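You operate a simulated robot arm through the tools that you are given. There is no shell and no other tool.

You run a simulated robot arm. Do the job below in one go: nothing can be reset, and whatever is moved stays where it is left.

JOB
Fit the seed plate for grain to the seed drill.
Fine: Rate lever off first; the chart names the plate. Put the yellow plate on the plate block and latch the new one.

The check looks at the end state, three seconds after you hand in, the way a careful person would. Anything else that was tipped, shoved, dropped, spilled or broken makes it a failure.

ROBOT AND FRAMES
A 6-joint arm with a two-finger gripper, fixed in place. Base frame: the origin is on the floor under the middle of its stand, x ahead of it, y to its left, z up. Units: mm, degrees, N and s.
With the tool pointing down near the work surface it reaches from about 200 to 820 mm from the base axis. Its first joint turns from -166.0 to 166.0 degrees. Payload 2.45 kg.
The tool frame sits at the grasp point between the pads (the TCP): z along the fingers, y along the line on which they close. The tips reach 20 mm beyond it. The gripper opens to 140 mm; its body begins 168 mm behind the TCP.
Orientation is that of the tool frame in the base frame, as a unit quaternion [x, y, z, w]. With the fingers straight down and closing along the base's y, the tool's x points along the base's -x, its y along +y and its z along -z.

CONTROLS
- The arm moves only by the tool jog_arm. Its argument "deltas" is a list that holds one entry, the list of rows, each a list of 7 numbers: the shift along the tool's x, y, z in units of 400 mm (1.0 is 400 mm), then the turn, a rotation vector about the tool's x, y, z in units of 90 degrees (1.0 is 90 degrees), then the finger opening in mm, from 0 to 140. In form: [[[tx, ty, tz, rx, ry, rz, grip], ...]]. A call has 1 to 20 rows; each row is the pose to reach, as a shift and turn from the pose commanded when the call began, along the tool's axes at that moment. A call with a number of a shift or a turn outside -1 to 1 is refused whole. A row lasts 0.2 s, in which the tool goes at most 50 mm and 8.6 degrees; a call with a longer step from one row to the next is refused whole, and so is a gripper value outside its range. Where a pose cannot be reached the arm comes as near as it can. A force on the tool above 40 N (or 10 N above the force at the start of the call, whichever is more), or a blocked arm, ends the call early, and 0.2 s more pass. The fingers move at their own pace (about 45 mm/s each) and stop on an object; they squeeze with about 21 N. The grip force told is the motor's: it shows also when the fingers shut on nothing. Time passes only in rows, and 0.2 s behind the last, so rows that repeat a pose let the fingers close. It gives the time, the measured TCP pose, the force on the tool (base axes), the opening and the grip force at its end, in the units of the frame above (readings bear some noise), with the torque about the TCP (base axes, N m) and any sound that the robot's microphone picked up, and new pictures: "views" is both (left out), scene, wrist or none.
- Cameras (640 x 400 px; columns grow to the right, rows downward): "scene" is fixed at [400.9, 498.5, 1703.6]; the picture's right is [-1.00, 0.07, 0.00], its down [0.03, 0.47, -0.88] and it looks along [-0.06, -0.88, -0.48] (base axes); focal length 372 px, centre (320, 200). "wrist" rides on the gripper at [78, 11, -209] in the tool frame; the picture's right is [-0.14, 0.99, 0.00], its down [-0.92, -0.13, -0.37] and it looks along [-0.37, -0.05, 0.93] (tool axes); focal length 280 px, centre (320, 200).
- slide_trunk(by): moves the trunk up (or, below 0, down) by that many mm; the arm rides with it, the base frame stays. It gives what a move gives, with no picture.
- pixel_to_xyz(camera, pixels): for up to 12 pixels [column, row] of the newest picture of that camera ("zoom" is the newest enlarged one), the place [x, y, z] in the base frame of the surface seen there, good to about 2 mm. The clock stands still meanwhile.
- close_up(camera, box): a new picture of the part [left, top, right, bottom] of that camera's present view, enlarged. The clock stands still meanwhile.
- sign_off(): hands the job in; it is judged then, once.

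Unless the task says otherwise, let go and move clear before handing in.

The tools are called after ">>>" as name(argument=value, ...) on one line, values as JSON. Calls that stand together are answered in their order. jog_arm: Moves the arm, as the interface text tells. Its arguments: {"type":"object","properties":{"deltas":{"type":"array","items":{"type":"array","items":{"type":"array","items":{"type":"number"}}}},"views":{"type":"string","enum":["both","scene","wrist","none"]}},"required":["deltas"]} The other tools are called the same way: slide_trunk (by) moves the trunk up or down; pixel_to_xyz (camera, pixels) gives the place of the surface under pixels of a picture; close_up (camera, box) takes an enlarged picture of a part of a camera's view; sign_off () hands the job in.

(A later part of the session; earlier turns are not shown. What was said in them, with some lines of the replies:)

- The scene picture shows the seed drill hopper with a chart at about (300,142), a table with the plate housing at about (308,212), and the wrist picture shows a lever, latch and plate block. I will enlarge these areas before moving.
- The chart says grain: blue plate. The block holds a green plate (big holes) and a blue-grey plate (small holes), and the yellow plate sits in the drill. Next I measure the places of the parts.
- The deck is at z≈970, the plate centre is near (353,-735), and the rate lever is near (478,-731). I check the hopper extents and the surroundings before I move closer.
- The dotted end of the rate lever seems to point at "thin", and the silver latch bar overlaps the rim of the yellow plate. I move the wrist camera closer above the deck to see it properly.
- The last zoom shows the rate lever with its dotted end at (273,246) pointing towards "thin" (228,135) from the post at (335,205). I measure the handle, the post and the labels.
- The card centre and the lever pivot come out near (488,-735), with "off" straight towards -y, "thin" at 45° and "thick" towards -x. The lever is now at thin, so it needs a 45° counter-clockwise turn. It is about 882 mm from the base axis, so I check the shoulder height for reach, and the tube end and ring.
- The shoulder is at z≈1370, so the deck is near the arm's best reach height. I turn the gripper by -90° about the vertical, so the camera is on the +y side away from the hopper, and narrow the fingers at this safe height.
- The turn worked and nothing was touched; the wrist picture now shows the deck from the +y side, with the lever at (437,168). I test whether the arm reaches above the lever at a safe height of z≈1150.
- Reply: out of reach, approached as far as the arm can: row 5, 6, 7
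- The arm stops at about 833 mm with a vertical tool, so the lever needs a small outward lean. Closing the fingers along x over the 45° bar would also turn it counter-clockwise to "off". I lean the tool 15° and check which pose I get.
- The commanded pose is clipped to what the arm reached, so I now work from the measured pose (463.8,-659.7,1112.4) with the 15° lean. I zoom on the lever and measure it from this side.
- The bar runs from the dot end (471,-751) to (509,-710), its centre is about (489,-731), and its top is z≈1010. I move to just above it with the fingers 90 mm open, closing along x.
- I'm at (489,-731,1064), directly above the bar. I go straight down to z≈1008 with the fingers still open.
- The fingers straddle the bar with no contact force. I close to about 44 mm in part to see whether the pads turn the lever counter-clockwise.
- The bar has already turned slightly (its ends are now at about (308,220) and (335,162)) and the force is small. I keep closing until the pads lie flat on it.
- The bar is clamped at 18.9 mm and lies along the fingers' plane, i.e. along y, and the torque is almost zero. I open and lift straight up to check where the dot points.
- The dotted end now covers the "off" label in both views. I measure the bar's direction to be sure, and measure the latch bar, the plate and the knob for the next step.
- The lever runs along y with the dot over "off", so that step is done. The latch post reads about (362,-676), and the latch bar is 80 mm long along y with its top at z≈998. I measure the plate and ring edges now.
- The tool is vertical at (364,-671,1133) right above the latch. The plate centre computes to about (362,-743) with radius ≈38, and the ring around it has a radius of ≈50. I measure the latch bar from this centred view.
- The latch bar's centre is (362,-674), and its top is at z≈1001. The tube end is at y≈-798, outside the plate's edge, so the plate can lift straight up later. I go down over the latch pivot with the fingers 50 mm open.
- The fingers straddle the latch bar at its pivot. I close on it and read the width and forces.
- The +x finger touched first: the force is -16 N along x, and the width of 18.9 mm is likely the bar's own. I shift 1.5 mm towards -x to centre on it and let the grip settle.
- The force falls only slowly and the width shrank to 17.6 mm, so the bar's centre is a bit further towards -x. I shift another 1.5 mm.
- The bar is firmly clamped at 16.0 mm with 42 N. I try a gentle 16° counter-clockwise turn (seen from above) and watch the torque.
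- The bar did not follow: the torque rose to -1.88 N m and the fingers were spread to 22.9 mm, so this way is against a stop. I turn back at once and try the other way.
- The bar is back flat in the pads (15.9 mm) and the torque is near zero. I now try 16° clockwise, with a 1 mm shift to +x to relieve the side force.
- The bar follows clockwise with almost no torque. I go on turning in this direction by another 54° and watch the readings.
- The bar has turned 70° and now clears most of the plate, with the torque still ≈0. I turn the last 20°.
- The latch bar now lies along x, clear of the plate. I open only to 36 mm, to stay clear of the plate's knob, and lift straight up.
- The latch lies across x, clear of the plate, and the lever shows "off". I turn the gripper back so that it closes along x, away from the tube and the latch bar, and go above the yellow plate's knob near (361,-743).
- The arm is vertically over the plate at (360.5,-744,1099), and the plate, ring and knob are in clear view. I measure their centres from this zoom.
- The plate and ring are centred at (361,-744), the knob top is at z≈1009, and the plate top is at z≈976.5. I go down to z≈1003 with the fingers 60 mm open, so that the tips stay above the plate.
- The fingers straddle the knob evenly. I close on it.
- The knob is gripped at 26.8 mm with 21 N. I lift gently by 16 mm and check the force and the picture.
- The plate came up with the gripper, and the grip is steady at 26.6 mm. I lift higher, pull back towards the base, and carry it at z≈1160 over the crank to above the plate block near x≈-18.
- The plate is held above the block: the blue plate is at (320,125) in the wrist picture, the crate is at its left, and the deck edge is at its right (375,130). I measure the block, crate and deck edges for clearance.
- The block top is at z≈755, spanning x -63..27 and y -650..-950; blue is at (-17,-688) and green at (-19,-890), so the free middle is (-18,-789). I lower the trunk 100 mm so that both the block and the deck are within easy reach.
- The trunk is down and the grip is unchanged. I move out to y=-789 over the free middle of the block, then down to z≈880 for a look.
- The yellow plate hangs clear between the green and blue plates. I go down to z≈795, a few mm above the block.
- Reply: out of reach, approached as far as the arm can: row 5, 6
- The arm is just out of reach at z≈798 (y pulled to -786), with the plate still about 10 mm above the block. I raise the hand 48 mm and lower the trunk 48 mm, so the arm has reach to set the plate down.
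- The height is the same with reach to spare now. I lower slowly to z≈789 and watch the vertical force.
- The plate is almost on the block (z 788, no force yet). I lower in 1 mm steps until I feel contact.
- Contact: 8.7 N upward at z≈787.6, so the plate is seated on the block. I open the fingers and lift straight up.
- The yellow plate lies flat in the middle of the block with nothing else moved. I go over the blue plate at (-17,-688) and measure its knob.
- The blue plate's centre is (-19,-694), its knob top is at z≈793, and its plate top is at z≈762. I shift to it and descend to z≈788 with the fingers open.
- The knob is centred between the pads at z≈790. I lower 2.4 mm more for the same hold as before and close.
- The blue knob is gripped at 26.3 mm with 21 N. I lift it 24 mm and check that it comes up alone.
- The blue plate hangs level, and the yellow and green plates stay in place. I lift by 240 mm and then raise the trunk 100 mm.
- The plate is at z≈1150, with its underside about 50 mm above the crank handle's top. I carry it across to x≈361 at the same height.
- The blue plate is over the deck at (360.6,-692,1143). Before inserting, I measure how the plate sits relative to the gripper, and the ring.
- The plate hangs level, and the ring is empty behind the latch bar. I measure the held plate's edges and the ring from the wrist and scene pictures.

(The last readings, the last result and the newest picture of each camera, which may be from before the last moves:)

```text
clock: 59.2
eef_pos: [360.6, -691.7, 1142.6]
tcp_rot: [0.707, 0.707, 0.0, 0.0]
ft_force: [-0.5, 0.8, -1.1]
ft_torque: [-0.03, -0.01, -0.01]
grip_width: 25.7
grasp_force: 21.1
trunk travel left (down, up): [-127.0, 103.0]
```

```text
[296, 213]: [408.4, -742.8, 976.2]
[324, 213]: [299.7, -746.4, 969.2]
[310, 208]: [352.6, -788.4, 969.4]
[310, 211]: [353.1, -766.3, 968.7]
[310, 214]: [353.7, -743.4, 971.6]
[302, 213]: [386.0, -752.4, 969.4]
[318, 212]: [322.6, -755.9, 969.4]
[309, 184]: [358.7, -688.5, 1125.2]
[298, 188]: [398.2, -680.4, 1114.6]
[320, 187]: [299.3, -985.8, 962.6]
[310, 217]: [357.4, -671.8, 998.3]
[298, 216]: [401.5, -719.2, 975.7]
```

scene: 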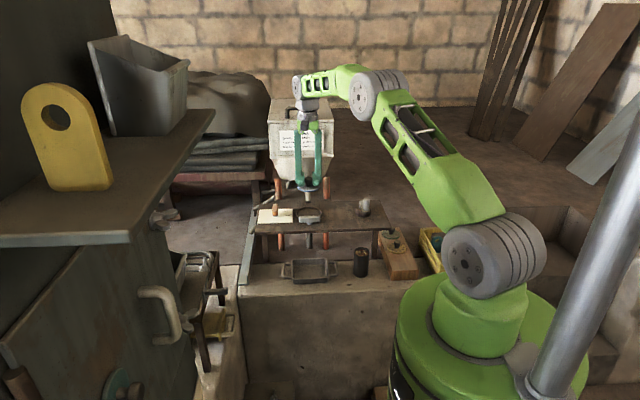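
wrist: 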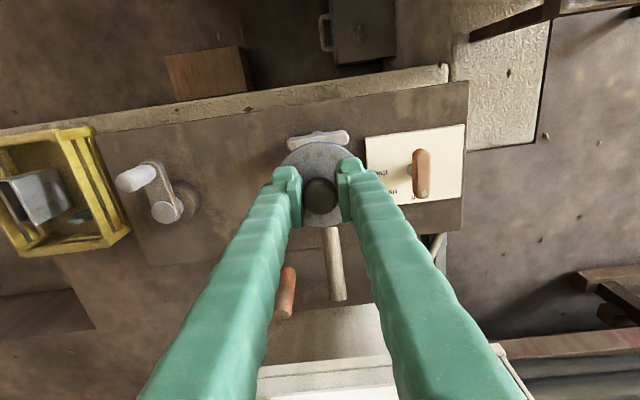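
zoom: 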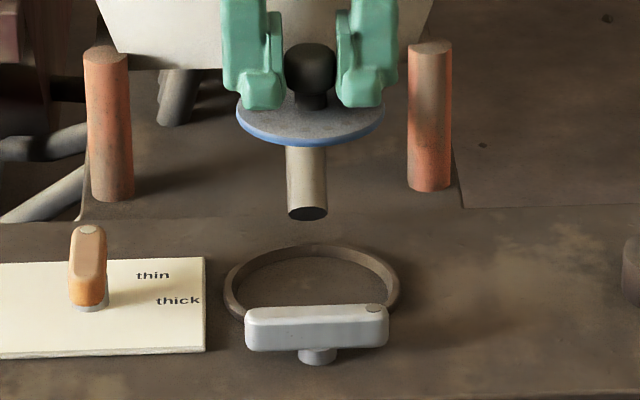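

The held plate's centre is about (+1,-2.5) mm from the TCP, and the seat is the deck (z≈969.4) inside the ring centred at (361,-744). I move over it and descend to z≈1040.

>>> jog_arm(deltas=[[[-0.04, 0.0, 0.02, 0, 0, 0, 12], [-0.09, 0.001, 0.05, 0, 0, 0, 12], [-0.12, 0.001, 0.1, 0, 0, 0, 12], [-0.1265, 0.001, 0.17, 0, 0, 0, 12], [-0.1265, 0.001, 0.23, 0, 0, 0, 12], [-0.1265, 0.001, 0.2565, 0, 0, 0, 12], [-0.1265, 0.001, 0.2565, 0, 0, 0, 12]]], views="both")

>>> close_up(camera="wrist", box=[250, 100, 390, 240])

>>> close_up(camera="scene", box=[280, 170, 340, 230])

```text
clock: 60.8
eef_pos: [361.2, -743.3, 1040.5]
tcp_rot: [0.707, 0.707, 0.0, 0.0]
ft_force: [0.6, 0.5, -1.2]
ft_torque: [-0.03, 0.0, 0.0]
grip_width: 25.6
grasp_force: 20.9
trunk travel left (down, up): [-127.0, 103.0]
```

scene: 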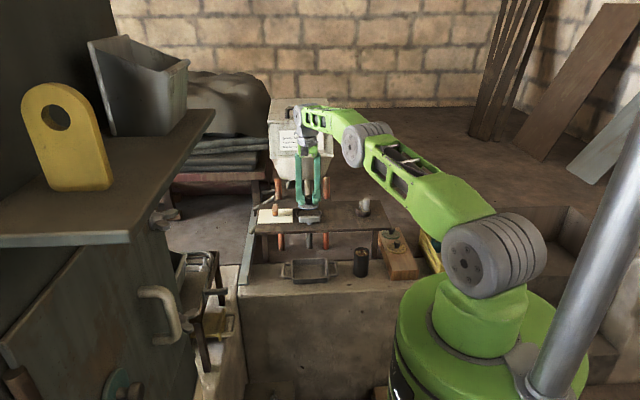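
wrist: 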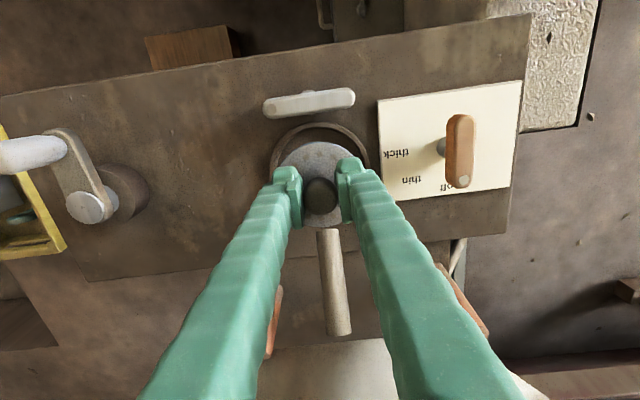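

```text
2.86 times, centred on (320, 170) of wrist
```

zoom: 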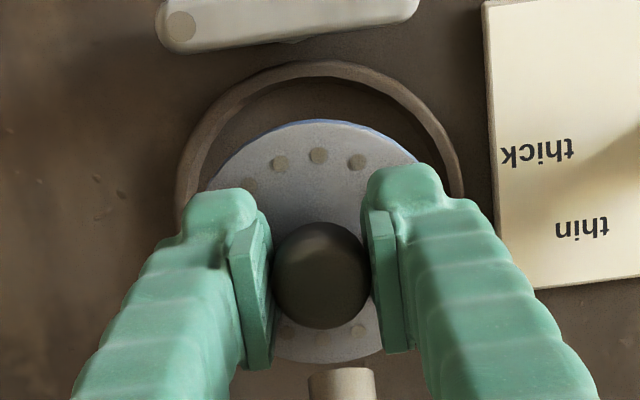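

```text
6.67 times, centred on (310, 200) of scene
```

zoom: 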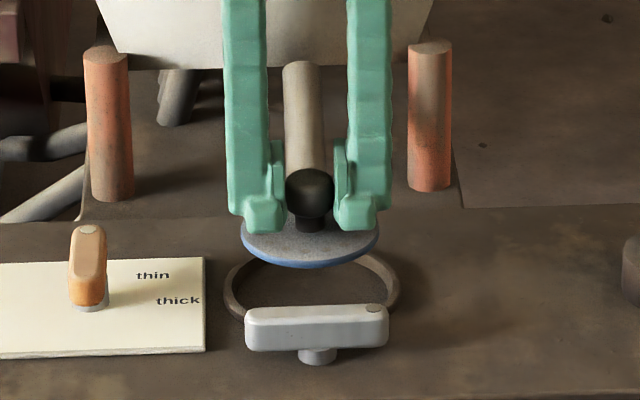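

The plate is directly above the ring, clear of the latch bar and the tube. I measure the plate's edges and the ring's edges once more to fine-tune the centring.

>>> pixel_to_xyz(camera="wrist", pixels=[[319, 144], [320, 225], [300, 150], [338, 148], [287, 162], [350, 156], [310, 124], [275, 158], [366, 150], [330, 124], [290, 135], [350, 133]])

```text
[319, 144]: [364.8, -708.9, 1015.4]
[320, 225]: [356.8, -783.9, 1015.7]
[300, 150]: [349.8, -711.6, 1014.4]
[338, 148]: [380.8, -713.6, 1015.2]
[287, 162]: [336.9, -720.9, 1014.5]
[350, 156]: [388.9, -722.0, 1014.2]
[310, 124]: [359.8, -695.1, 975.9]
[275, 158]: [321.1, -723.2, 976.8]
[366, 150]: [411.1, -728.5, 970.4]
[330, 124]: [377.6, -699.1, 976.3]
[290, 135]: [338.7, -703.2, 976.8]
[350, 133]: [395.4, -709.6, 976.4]
```

The plate's centre is at (363.3,-746.2) and the ring's centre at (361.3,-743.5), so I shift (-2,+2.3) mm. Then I lower to z≈1012, just above the ring.

>>> jog_arm(deltas=[[[0.006, -0.005, 0, 0, 0, 0, 12], [0.006, -0.005, 0.02, 0, 0, 0, 12], [0.006, -0.005, 0.045, 0, 0, 0, 12], [0.006, -0.005, 0.065, 0, 0, 0, 12], [0.006, -0.005, 0.07, 0, 0, 0, 12], [0.006, -0.005, 0.07, 0, 0, 0, 12]]], views="both")

>>> close_up(camera="wrist", box=[250, 100, 390, 240])

>>> close_up(camera="scene", box=[280, 180, 340, 240])

```text
clock: 62.2
eef_pos: [358.4, -739.1, 1012.1]
tcp_rot: [0.707, 0.707, 0.0, 0.0]
ft_force: [-0.8, 0.5, -1.3]
ft_torque: [0.05, -0.01, -0.03]
grip_width: 25.8
grasp_force: 20.9
trunk travel left (down, up): [-127.0, 103.0]
```

scene: 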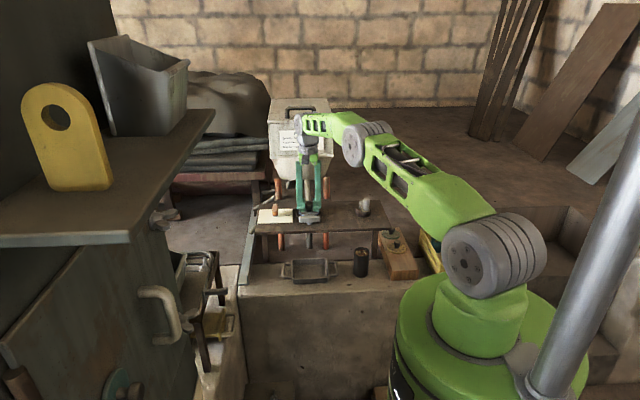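
wrist: 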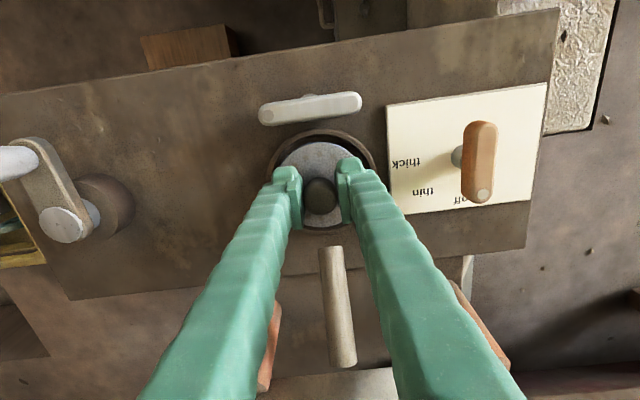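

```text
2.86 times, centred on (320, 170) of wrist
```

zoom: 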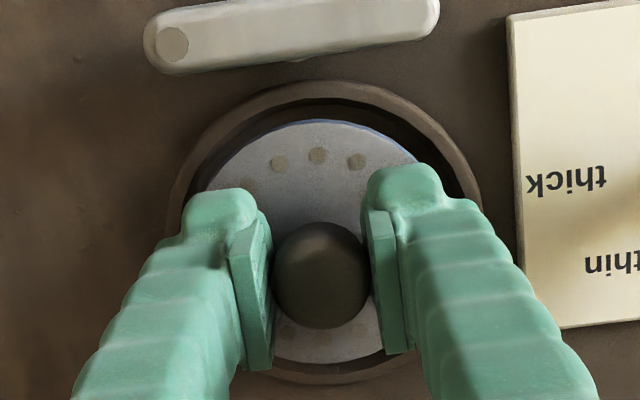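

```text
6.67 times, centred on (310, 210) of scene
```

zoom: 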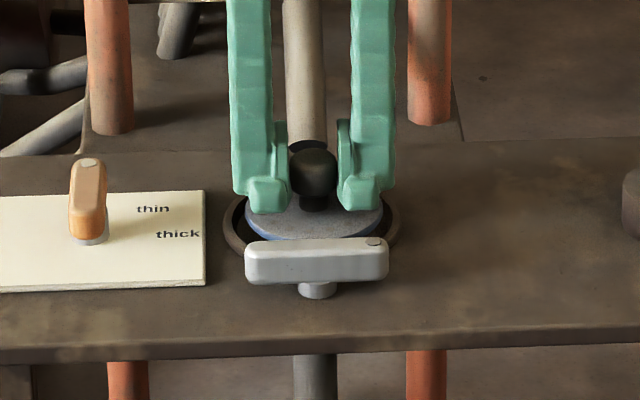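

The plate is just above the ring (z 1012). I check its centring once more at this height before lowering.

>>> pixel_to_xyz(camera="zoom", pixels=[[310, 205], [240, 235], [380, 235]])

>>> pixel_to_xyz(camera="wrist", pixels=[[319, 144], [320, 225], [300, 150], [338, 148], [287, 162], [350, 156], [322, 131], [282, 146], [363, 143], [320, 232], [342, 224], [320, 196]])

```text
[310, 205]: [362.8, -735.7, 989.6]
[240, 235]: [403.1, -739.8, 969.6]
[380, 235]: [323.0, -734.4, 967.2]
```

```text
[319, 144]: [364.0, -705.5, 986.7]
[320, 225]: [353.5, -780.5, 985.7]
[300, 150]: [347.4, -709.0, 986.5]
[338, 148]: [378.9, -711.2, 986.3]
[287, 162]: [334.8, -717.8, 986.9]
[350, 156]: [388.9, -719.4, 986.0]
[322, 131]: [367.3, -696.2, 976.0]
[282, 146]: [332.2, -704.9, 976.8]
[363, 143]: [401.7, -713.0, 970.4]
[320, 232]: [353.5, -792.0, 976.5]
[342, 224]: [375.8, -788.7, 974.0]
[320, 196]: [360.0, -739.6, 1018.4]
```

The plate's centre is now (361.7,-743) against the ring's (361.3,-743.5), so it is within a millimetre. I lower slowly into the ring to z≈1003.

>>> jog_arm(deltas=[[[0, 0, 0.006, 0, 0, 0, 12], [0, 0, 0.012, 0, 0, 0, 12], [0, 0, 0.018, 0, 0, 0, 12], [0, 0, 0.0225, 0, 0, 0, 12], [0, 0, 0.0225, 0, 0, 0, 12]]], views="wrist")

>>> close_up(camera="wrist", box=[250, 100, 390, 240])

```text
clock: 63.4
eef_pos: [359.0, -742.2, 1003.1]
tcp_rot: [0.707, 0.707, 0.0, 0.0]
ft_force: [-0.6, -0.6, -0.4]
ft_torque: [0.01, 0.02, 0.02]
grip_width: 25.5
grasp_force: 21.0
trunk travel left (down, up): [-127.0, 103.0]
```

wrist: 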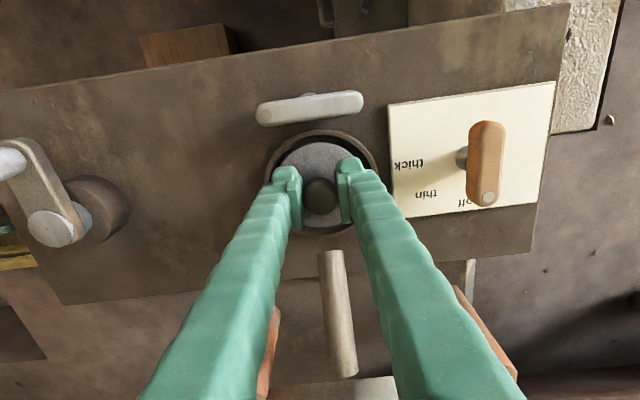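

```text
2.86 times, centred on (320, 170) of wrist
```

zoom: 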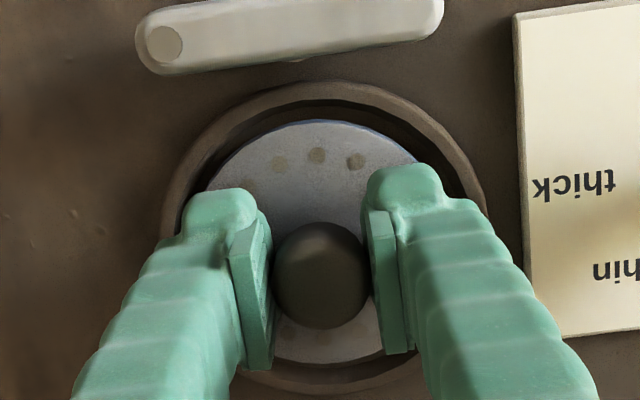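

There's no contact at z≈1003, and the plate sits evenly inside the ring's outline. I lower in 1 mm steps until I feel the seat.

>>> jog_arm(deltas=[[[0, 0, 0.0025, 0, 0, 0, 12], [0, 0, 0.005, 0, 0, 0, 12], [0, 0, 0.005, 0, 0, 0, 12]]], views="none")

```text
clock: 64.2
eef_pos: [359.4, -741.6, 1001.8]
tcp_rot: [0.707, 0.707, -0.001, 0.0]
ft_force: [-0.4, -1.2, 1.4]
ft_torque: [0.04, 0.0, -0.01]
grip_width: 25.2
grasp_force: 20.7
trunk travel left (down, up): [-127.0, 103.0]
```

>>> jog_arm(deltas=[[[0, 0, 0.0025, 0, 0, 0, 12], [0, 0, 0.004, 0, 0, 0, 12], [0, 0, 0.004, 0, 0, 0, 12]]], views="none")

```text
clock: 65.0
eef_pos: [359.7, -742.4, 1000.9]
tcp_rot: [0.707, 0.707, 0.0, 0.002]
ft_force: [1.8, -2.5, 14.2]
ft_torque: [0.15, -0.02, -0.06]
grip_width: 25.8
grasp_force: 20.6
trunk travel left (down, up): [-127.0, 103.0]
```

I feel 14 N at z≈1001, which matches the seated height of the yellow plate. I check that the plate top is level with the ring before letting go.

>>> jog_arm(deltas=[[[0, 0, -0.002, 0, 0, 0, 12], [0, 0, -0.002, 0, 0, 0, 12]]], views="both")

>>> pixel_to_xyz(camera="wrist", pixels=[[319, 144], [300, 150], [338, 148], [287, 162], [320, 222], [310, 224], [350, 157], [319, 160], [322, 130], [277, 150], [365, 145], [320, 233]])

>>> close_up(camera="scene", box=[280, 180, 340, 240])

```text
clock: 65.6
eef_pos: [360.2, -741.0, 1002.0]
tcp_rot: [0.706, 0.708, -0.002, 0.002]
ft_force: [3.1, -4.0, 16.5]
ft_torque: [-0.15, -0.05, -0.02]
grip_width: 25.3
grasp_force: 21.4
trunk travel left (down, up): [-127.0, 103.0]
```

scene: 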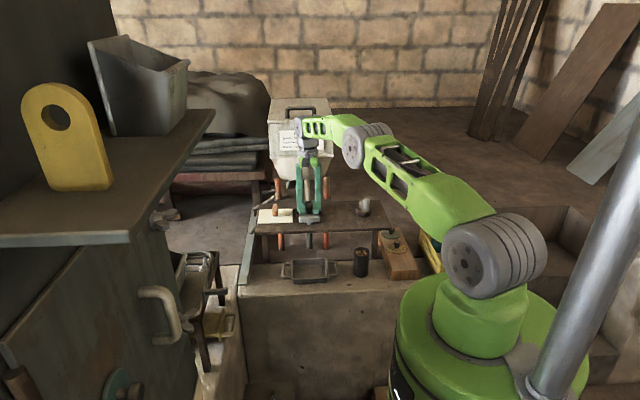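
wrist: 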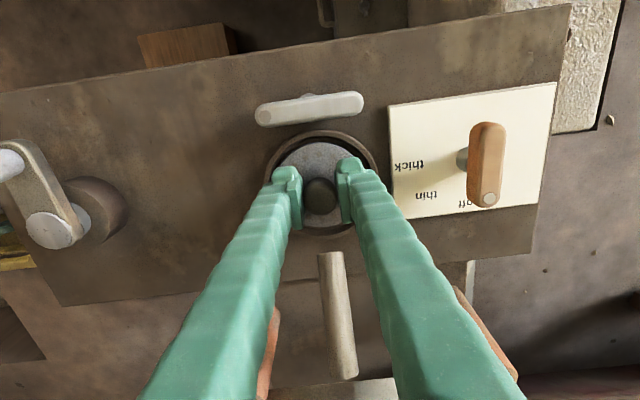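

```text
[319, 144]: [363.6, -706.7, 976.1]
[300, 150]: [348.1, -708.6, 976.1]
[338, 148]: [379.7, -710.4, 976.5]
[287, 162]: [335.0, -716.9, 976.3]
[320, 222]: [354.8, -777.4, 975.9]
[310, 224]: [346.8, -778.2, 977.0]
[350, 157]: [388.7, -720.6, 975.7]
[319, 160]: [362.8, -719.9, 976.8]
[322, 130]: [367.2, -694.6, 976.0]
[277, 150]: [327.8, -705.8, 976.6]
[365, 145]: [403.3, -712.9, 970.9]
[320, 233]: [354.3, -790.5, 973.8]
```

```text
6.67 times, centred on (310, 210) of scene
```

zoom: 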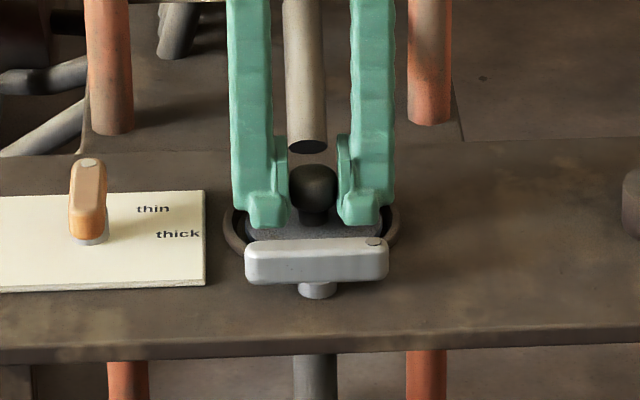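

The plate top reads z≈976 all round, level in the ring just like the yellow one was. I open the fingers and lift straight up.

>>> jog_arm(deltas=[[[0, 0, 0, 0, 0, 0, 32], [0, 0, 0, 0, 0, 0, 44], [0, 0, 0, 0, 0, 0, 50], [0, 0, 0, 0, 0, 0, 50], [0, 0, -0.04, 0, 0, 0, 50], [0, 0, -0.1, 0, 0, 0, 50], [0, 0, -0.19, 0, 0, 0, 50], [0, 0, -0.25, 0, 0, 0, 50], [0, 0, -0.25, 0, 0, 0, 50]]], views="both")

>>> close_up(camera="wrist", box=[250, 70, 390, 210])

>>> close_up(camera="scene", box=[270, 190, 340, 240])

```text
clock: 67.6
eef_pos: [361.8, -740.9, 1102.3]
tcp_rot: [0.707, 0.707, 0.0, 0.001]
ft_force: [0.9, -0.9, 0.3]
ft_torque: [-0.01, 0.0, 0.02]
grip_width: 50.0
grasp_force: 0.1
trunk travel left (down, up): [-127.0, 103.0]
```

scene: 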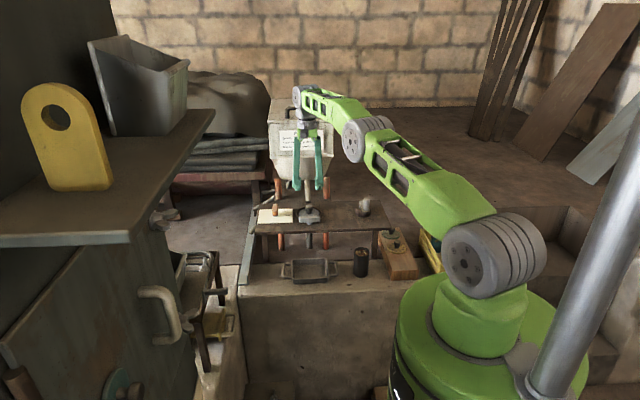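
wrist: 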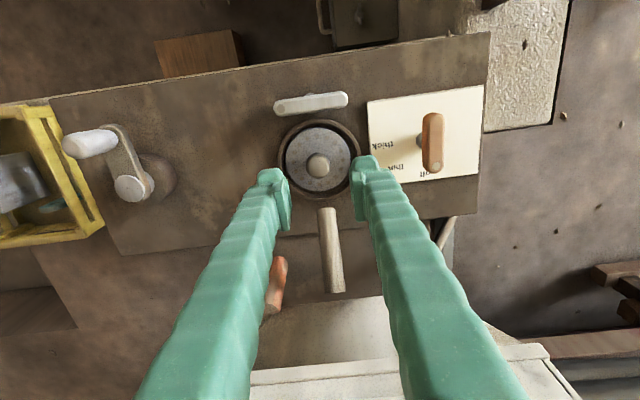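

```text
2.86 times, centred on (320, 140) of wrist
```

zoom: 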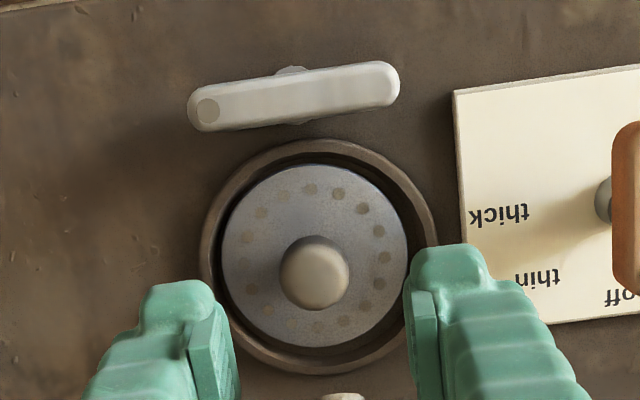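

```text
8.00 times, centred on (305, 215) of scene
```

zoom: 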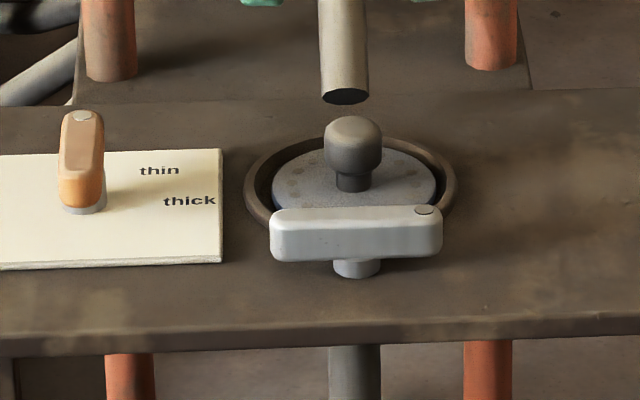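

The blue plate is seated centrally, and the latch bar is still across x with its dot at the -x end. I back over the latch and turn the gripper clockwise by 90° so that it closes along y.

>>> jog_arm(deltas=[[[0.06, 0, -0.03, 0, 0, 0, 45], [0.12, 0, -0.06, 0, 0, 0.06, 40], [0.165, 0, -0.07, 0, 0, 0.15, 40], [0.165, 0, -0.07, 0, 0, 0.24, 40], [0.165, 0, -0.07, 0, 0, 0.33, 40], [0.165, 0, -0.07, 0, 0, 0.42, 40], [0.165, 0, -0.07, 0, 0, 0.51, 40], [0.165, 0, -0.07, 0, 0, 0.6, 40], [0.165, 0, -0.07, 0, 0, 0.69, 40], [0.165, 0, -0.07, 0, 0, 0.78, 40], [0.165, 0, -0.07, 0, 0, 0.87, 40], [0.165, 0, -0.07, 0, 0, 0.95, 40], [0.165, 0, -0.07, 0, 0, 1.0, 40], [0.165, 0, -0.07, 0, 0, 1.0, 40]]], views="both")

>>> close_up(camera="wrist", box=[270, 90, 420, 220])

```text
clock: 70.6
eef_pos: [360.2, -675.0, 1127.2]
tcp_rot: [1.0, 0.0, 0.0, -0.001]
ft_force: [0.1, -0.2, 0.2]
ft_torque: [-0.02, -0.04, -0.03]
grip_width: 40.0
grasp_force: 0.0
trunk travel left (down, up): [-127.0, 103.0]
```

scene: 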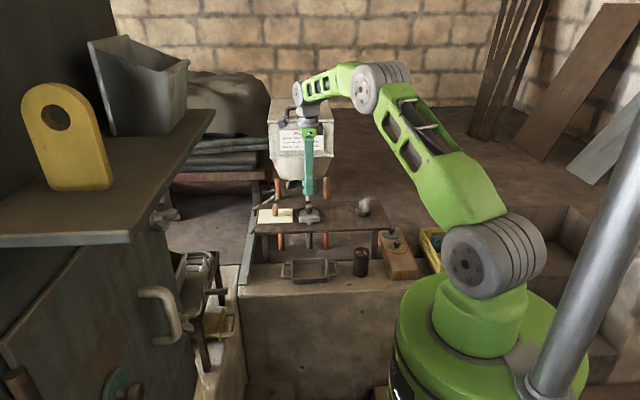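
wrist: 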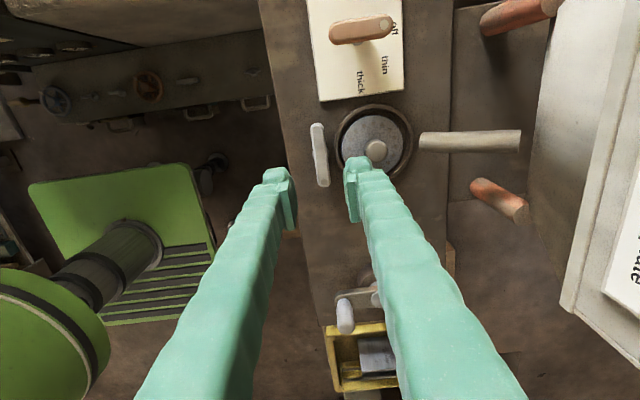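

```text
3.08 times, centred on (345, 155) of wrist
```

zoom: 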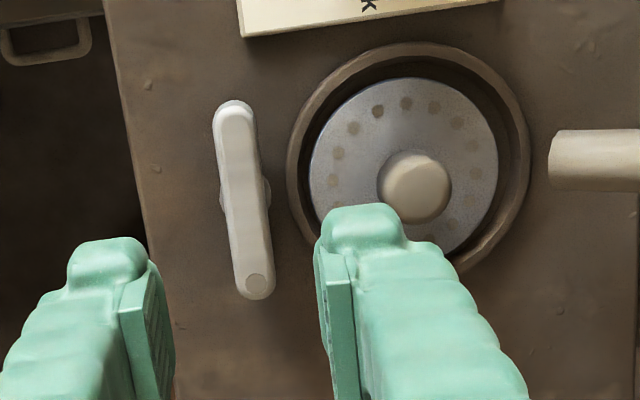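

>>> pixel_to_xyz(camera="zoom", pixels=[[234, 112], [256, 284], [244, 200], [230, 200], [258, 200], [268, 195], [414, 190], [233, 130]])

```text
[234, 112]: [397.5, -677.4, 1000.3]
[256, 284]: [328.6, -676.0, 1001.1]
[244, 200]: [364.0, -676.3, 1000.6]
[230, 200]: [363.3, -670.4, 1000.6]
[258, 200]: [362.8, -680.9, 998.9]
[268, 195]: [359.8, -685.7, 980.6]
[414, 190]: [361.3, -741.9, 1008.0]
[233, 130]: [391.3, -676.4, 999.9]
```

The latch bar's centre is (361.5,-676). I go down over it with 40 mm opening, which leaves about 20 mm to the blue knob.

>>> jog_arm(deltas=[[[0.0025, 0.003, 0.09, 0, 0, 0, 40], [0.0025, 0.003, 0.18, 0, 0, 0, 40], [0.0025, 0.003, 0.26, 0, 0, 0, 40], [0.0025, 0.003, 0.305, 0, 0, 0, 40], [0.0025, 0.003, 0.305, 0, 0, 0, 40]]], views="both")

>>> close_up(camera="wrist", box=[250, 110, 420, 260])

```text
clock: 71.8
eef_pos: [359.7, -676.3, 1004.4]
tcp_rot: [1.0, 0.0, 0.0, 0.0]
ft_force: [0.3, 0.8, -0.8]
ft_torque: [-0.04, -0.01, 0.03]
grip_width: 39.8
grasp_force: 0.1
trunk travel left (down, up): [-127.0, 103.0]
```

scene: 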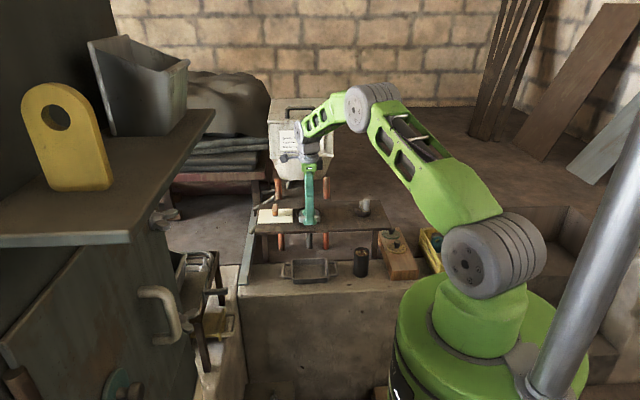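
wrist: 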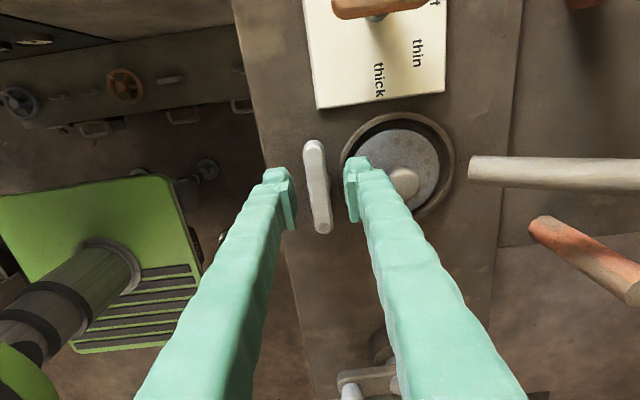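

```text
2.67 times, centred on (335, 185) of wrist
```

zoom: 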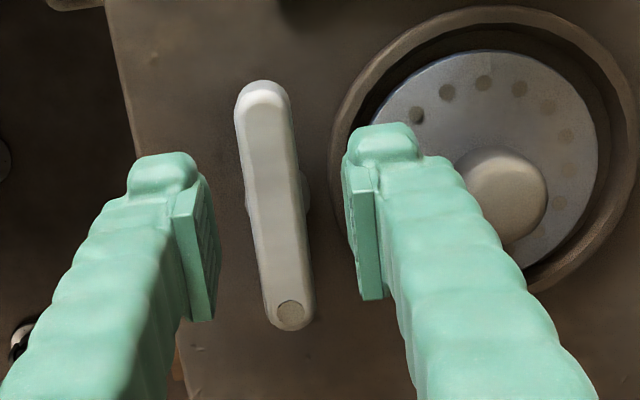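

The fingers straddle the bar well. I close on it.

>>> jog_arm(deltas=[[[0, 0, 0, 0, 0, 0, 30], [0, 0, 0, 0, 0, 0, 20], [0, 0, 0, 0, 0, 0, 12], [0, 0, 0, 0, 0, 0, 8], [0, 0, 0, 0, 0, 0, 8], [0, 0, 0, 0, 0, 0, 8]]], views="none")

```text
clock: 73.2
eef_pos: [360.5, -675.5, 1004.6]
tcp_rot: [1.0, 0.0, 0.0, 0.0]
ft_force: [-0.7, 7.0, -2.8]
ft_torque: [0.1, -0.03, -0.02]
grip_width: 16.2
grasp_force: 41.8
trunk travel left (down, up): [-127.0, 103.0]
```

The bar is clamped at 16.2 mm. I turn it counter-clockwise by 72° first.

>>> jog_arm(deltas=[[[0, 0, 0, 0, 0, -0.05, 8], [0, 0, 0, 0, 0, -0.12, 8], [0, 0, 0, 0, 0, -0.2, 8], [0, 0, 0, 0, 0, -0.28, 8], [0, 0, 0, 0, 0, -0.36, 8], [0, 0, 0, 0, 0, -0.44, 8], [0, 0, 0, 0, 0, -0.52, 8], [0, 0, 0, 0, 0, -0.6, 8], [0, 0, 0, 0, 0, -0.68, 8], [0, 0, 0, 0, 0, -0.75, 8], [0, 0, 0, 0, 0, -0.8, 8], [0, 0, 0, 0, 0, -0.8, 8]]], views="wrist")

```text
clock: 75.8
eef_pos: [360.5, -676.2, 1005.3]
tcp_rot: [0.808, 0.589, 0.001, 0.0]
ft_force: [-8.9, 1.8, -7.7]
ft_torque: [0.0, 0.11, -0.01]
grip_width: 16.1
grasp_force: 41.9
trunk travel left (down, up): [-127.0, 103.0]
```

wrist: 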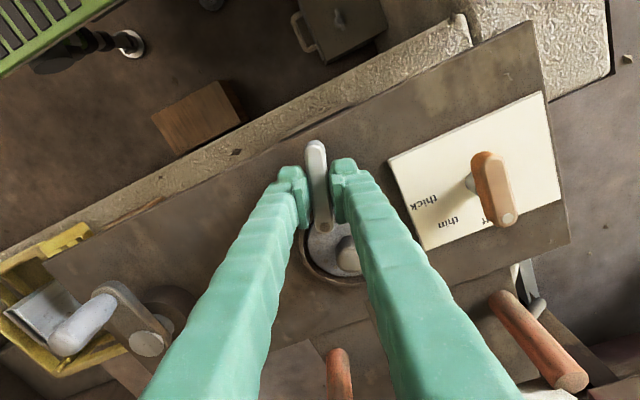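

The bar follows freely and its dot end is moving over the blue plate's rim. I turn the last 18° to the latched stop and watch the torque.

>>> jog_arm(deltas=[[[0, 0, 0, 0, 0, -0.06, 8], [0, 0, 0, 0, 0, -0.12, 8], [0, 0, 0, 0, 0, -0.17, 8], [0, 0, 0, 0, 0, -0.2, 8], [0, 0, 0, 0, 0, -0.205, 8], [0, 0, 0, 0, 0, -0.205, 8]]], views="wrist")

>>> close_up(camera="wrist", box=[250, 120, 390, 260])

```text
clock: 77.2
eef_pos: [360.2, -676.2, 1004.8]
tcp_rot: [0.704, 0.71, 0.001, 0.0]
ft_force: [-7.2, -0.8, -9.6]
ft_torque: [-0.04, 0.05, -0.26]
grip_width: 15.9
grasp_force: 41.7
trunk travel left (down, up): [-127.0, 103.0]
```

wrist: 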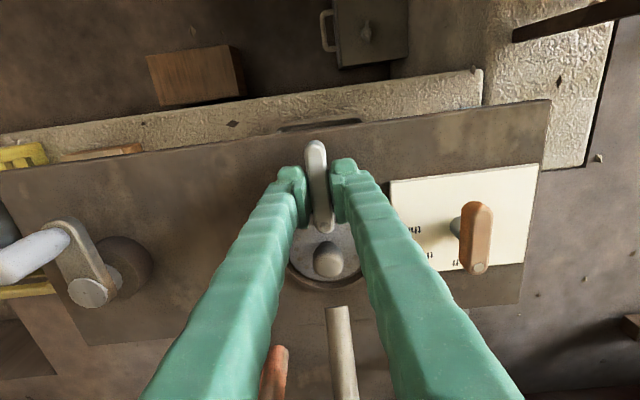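

```text
2.86 times, centred on (320, 190) of wrist
```

zoom: 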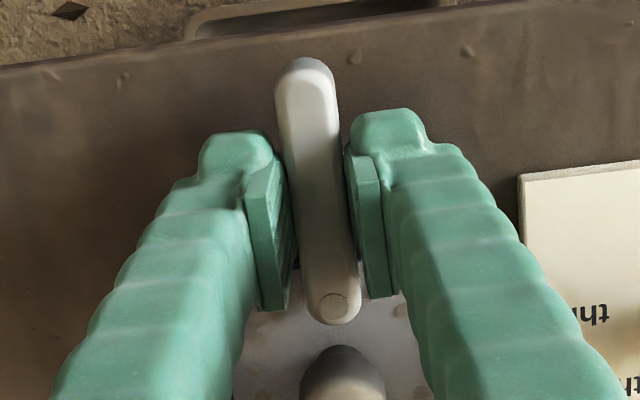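

The torque rose to -0.26 N m, so the bar is at its latched stop, with the dot end over the blue plate's rim. I open, lift straight up and inspect.

>>> jog_arm(deltas=[[[0, 0, 0, 0, 0, 0, 26], [0, 0, 0, 0, 0, 0, 40], [0, 0, 0, 0, 0, 0, 46], [0, 0, -0.04, 0, 0, 0, 46], [0, 0, -0.12, 0, 0, 0, 46], [0, 0, -0.22, 0, 0, 0, 46], [0, 0, -0.3, 0, 0, 0, 60], [0, 0, -0.3, 0, 0, 0, 80]]], views="both")

>>> close_up(camera="wrist", box=[260, 110, 480, 240])

>>> close_up(camera="scene", box=[250, 185, 440, 295])

```text
clock: 79.0
eef_pos: [361.9, -676.4, 1125.7]
tcp_rot: [0.704, 0.71, 0.0, 0.0]
ft_force: [0.4, -0.2, -0.1]
ft_torque: [0.0, 0.0, -0.02]
grip_width: 79.6
grasp_force: 0.2
trunk travel left (down, up): [-127.0, 103.0]
```

scene: 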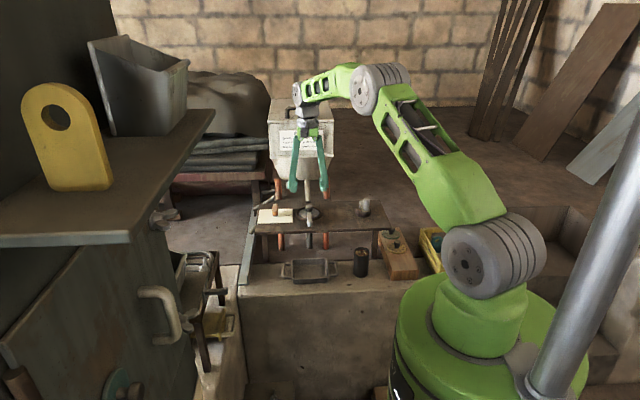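
wrist: 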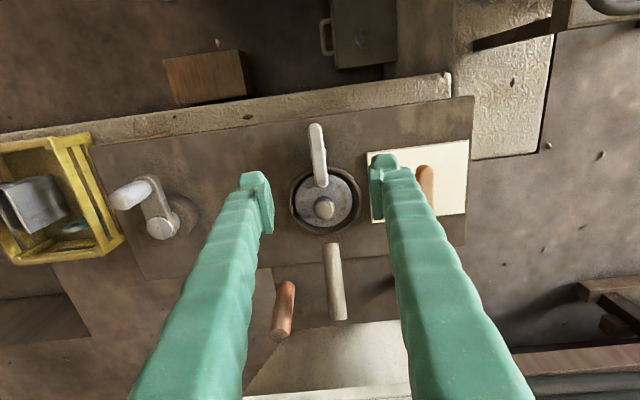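

```text
2.91 times, centred on (370, 175) of wrist
```

zoom: 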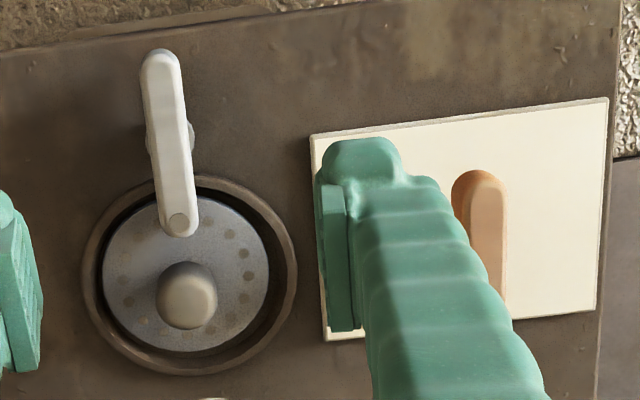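

```text
3.37 times, centred on (345, 240) of scene
```

zoom: 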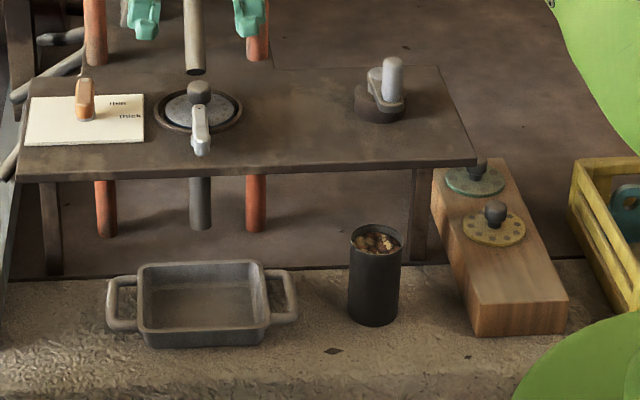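

The dot end of the latch is over the rim of the blue plate, the lever is at "off", and the yellow plate lies on the block. I move clear and make a final check from the wrist and scene views.

>>> jog_arm(deltas=[[[0.03, 0, -0.09, 0, 0, 0, 100], [0.08, -0.02, -0.18, 0, 0, 0, 120], [0.15, -0.06, -0.24, 0, 0, 0, 140], [0.2, -0.12, -0.28, 0, 0, 0, 140], [0.22, -0.18, -0.28, 0, 0, 0, 140], [0.22, -0.18, -0.28, 0, 0, 0, 140]]], views="both")

>>> close_up(camera="wrist", box=[280, 120, 480, 260])

>>> close_up(camera="scene", box=[250, 190, 340, 246])

```text
clock: 80.4
eef_pos: [289.3, -589.5, 1237.8]
tcp_rot: [0.704, 0.71, -0.001, 0.0]
ft_force: [-0.6, -1.0, -0.9]
ft_torque: [-0.01, 0.01, 0.02]
grip_width: 140.1
grasp_force: 0.0
trunk travel left (down, up): [-127.0, 103.0]
```

scene: 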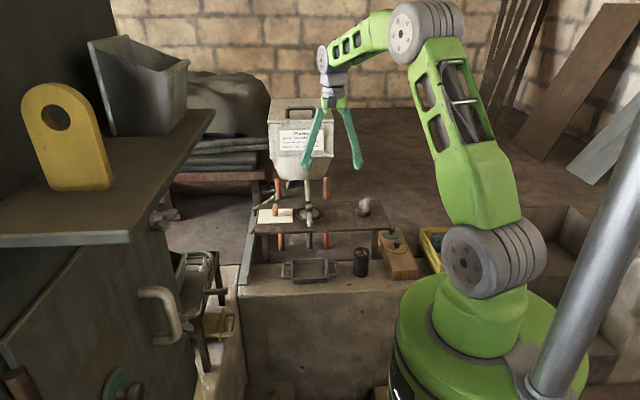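
wrist: 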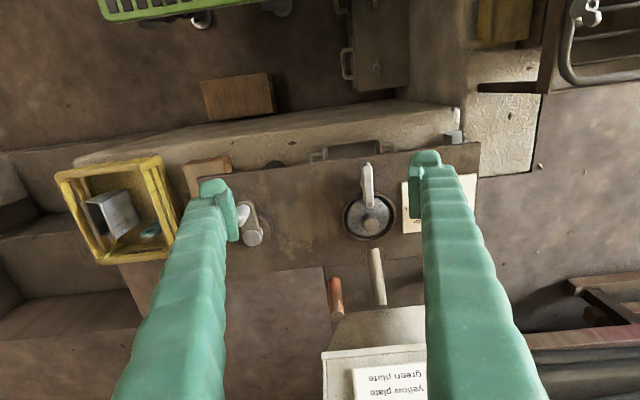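

```text
2.86 times, centred on (380, 190) of wrist
```

zoom: 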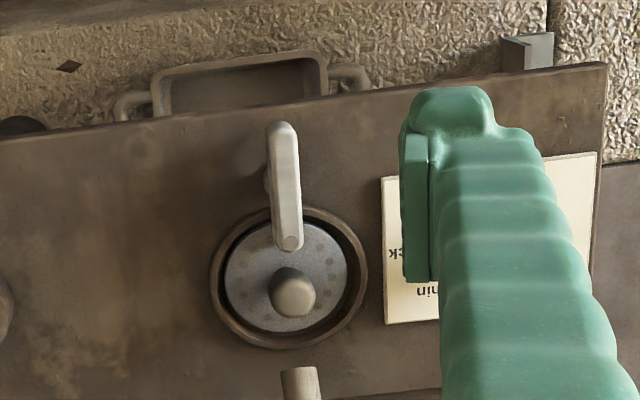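

```text
7.11 times, centred on (295, 218) of scene
```

zoom: 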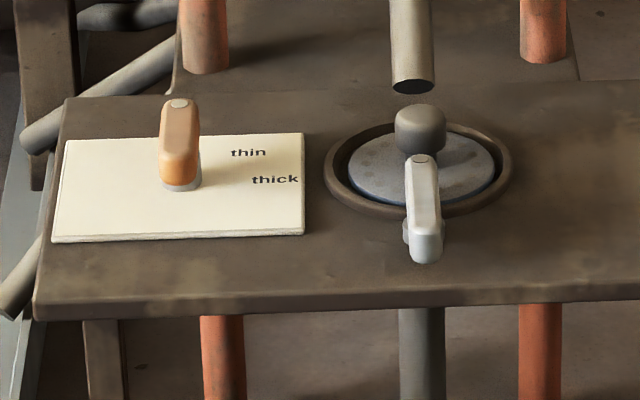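

The scene zoom shows the same latch position as at the start, now on the blue plate, and the lever straight at "off". I do one last numeric check of the lever and the latch.

>>> pixel_to_xyz(camera="zoom", pixels=[[179, 104], [180, 145], [179, 125], [420, 160], [425, 225], [423, 190], [420, 112], [370, 180], [470, 180]])

>>> close_up(camera="scene", box=[340, 190, 450, 290])

```text
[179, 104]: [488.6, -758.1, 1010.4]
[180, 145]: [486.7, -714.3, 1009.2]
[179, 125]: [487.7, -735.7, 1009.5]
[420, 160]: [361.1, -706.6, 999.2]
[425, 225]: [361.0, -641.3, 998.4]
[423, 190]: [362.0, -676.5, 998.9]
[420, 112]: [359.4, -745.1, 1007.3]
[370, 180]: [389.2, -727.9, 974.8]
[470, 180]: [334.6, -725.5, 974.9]
```

```text
4.00 times, centred on (395, 240) of scene
```

zoom: 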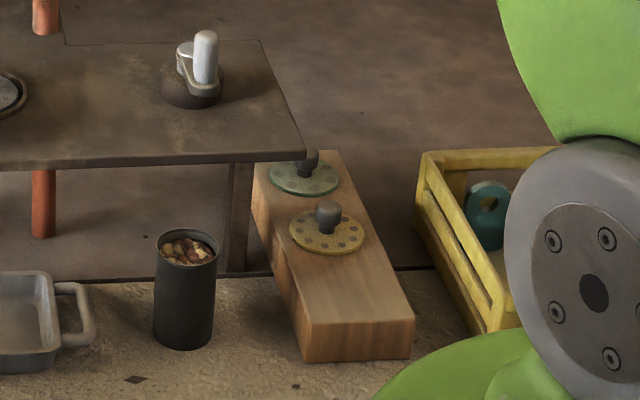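

The readings confirm the lever straight along -y at "off" (x 488.6 and 486.7 at its ends). The latch is straight over the blue plate's rim, and the yellow plate lies flat on the block beside the green one. The gripper is empty and clear, so I hand in.

>>> sign_off()

```text
The job is handed in.
```

The blue plate, which the chart names for grain, is seated in the seed drill and latched. I've handed the job in, but no verdict has come back yet.

- **Rate lever:** I turned it from "thin" to "off" before touching the plates. A last measurement showed it pointing straight at "off".
- **Yellow plate:** It lies flat in the middle of the plate block, where the blue plate was, next to the green one.
- **Blue plate:** It sits level and centred in the ring, at the same height the yellow plate had.
- **Latch:** It is turned back to its stop, with the dotted end over the rim of the blue plate. While unlatching, I first turned it the wrong way, against its stop, for a moment. It moved freely afterwards and closed in its original position.

The final pictures showed nothing else tipped or moved. The gripper is empty and clear of the drill.
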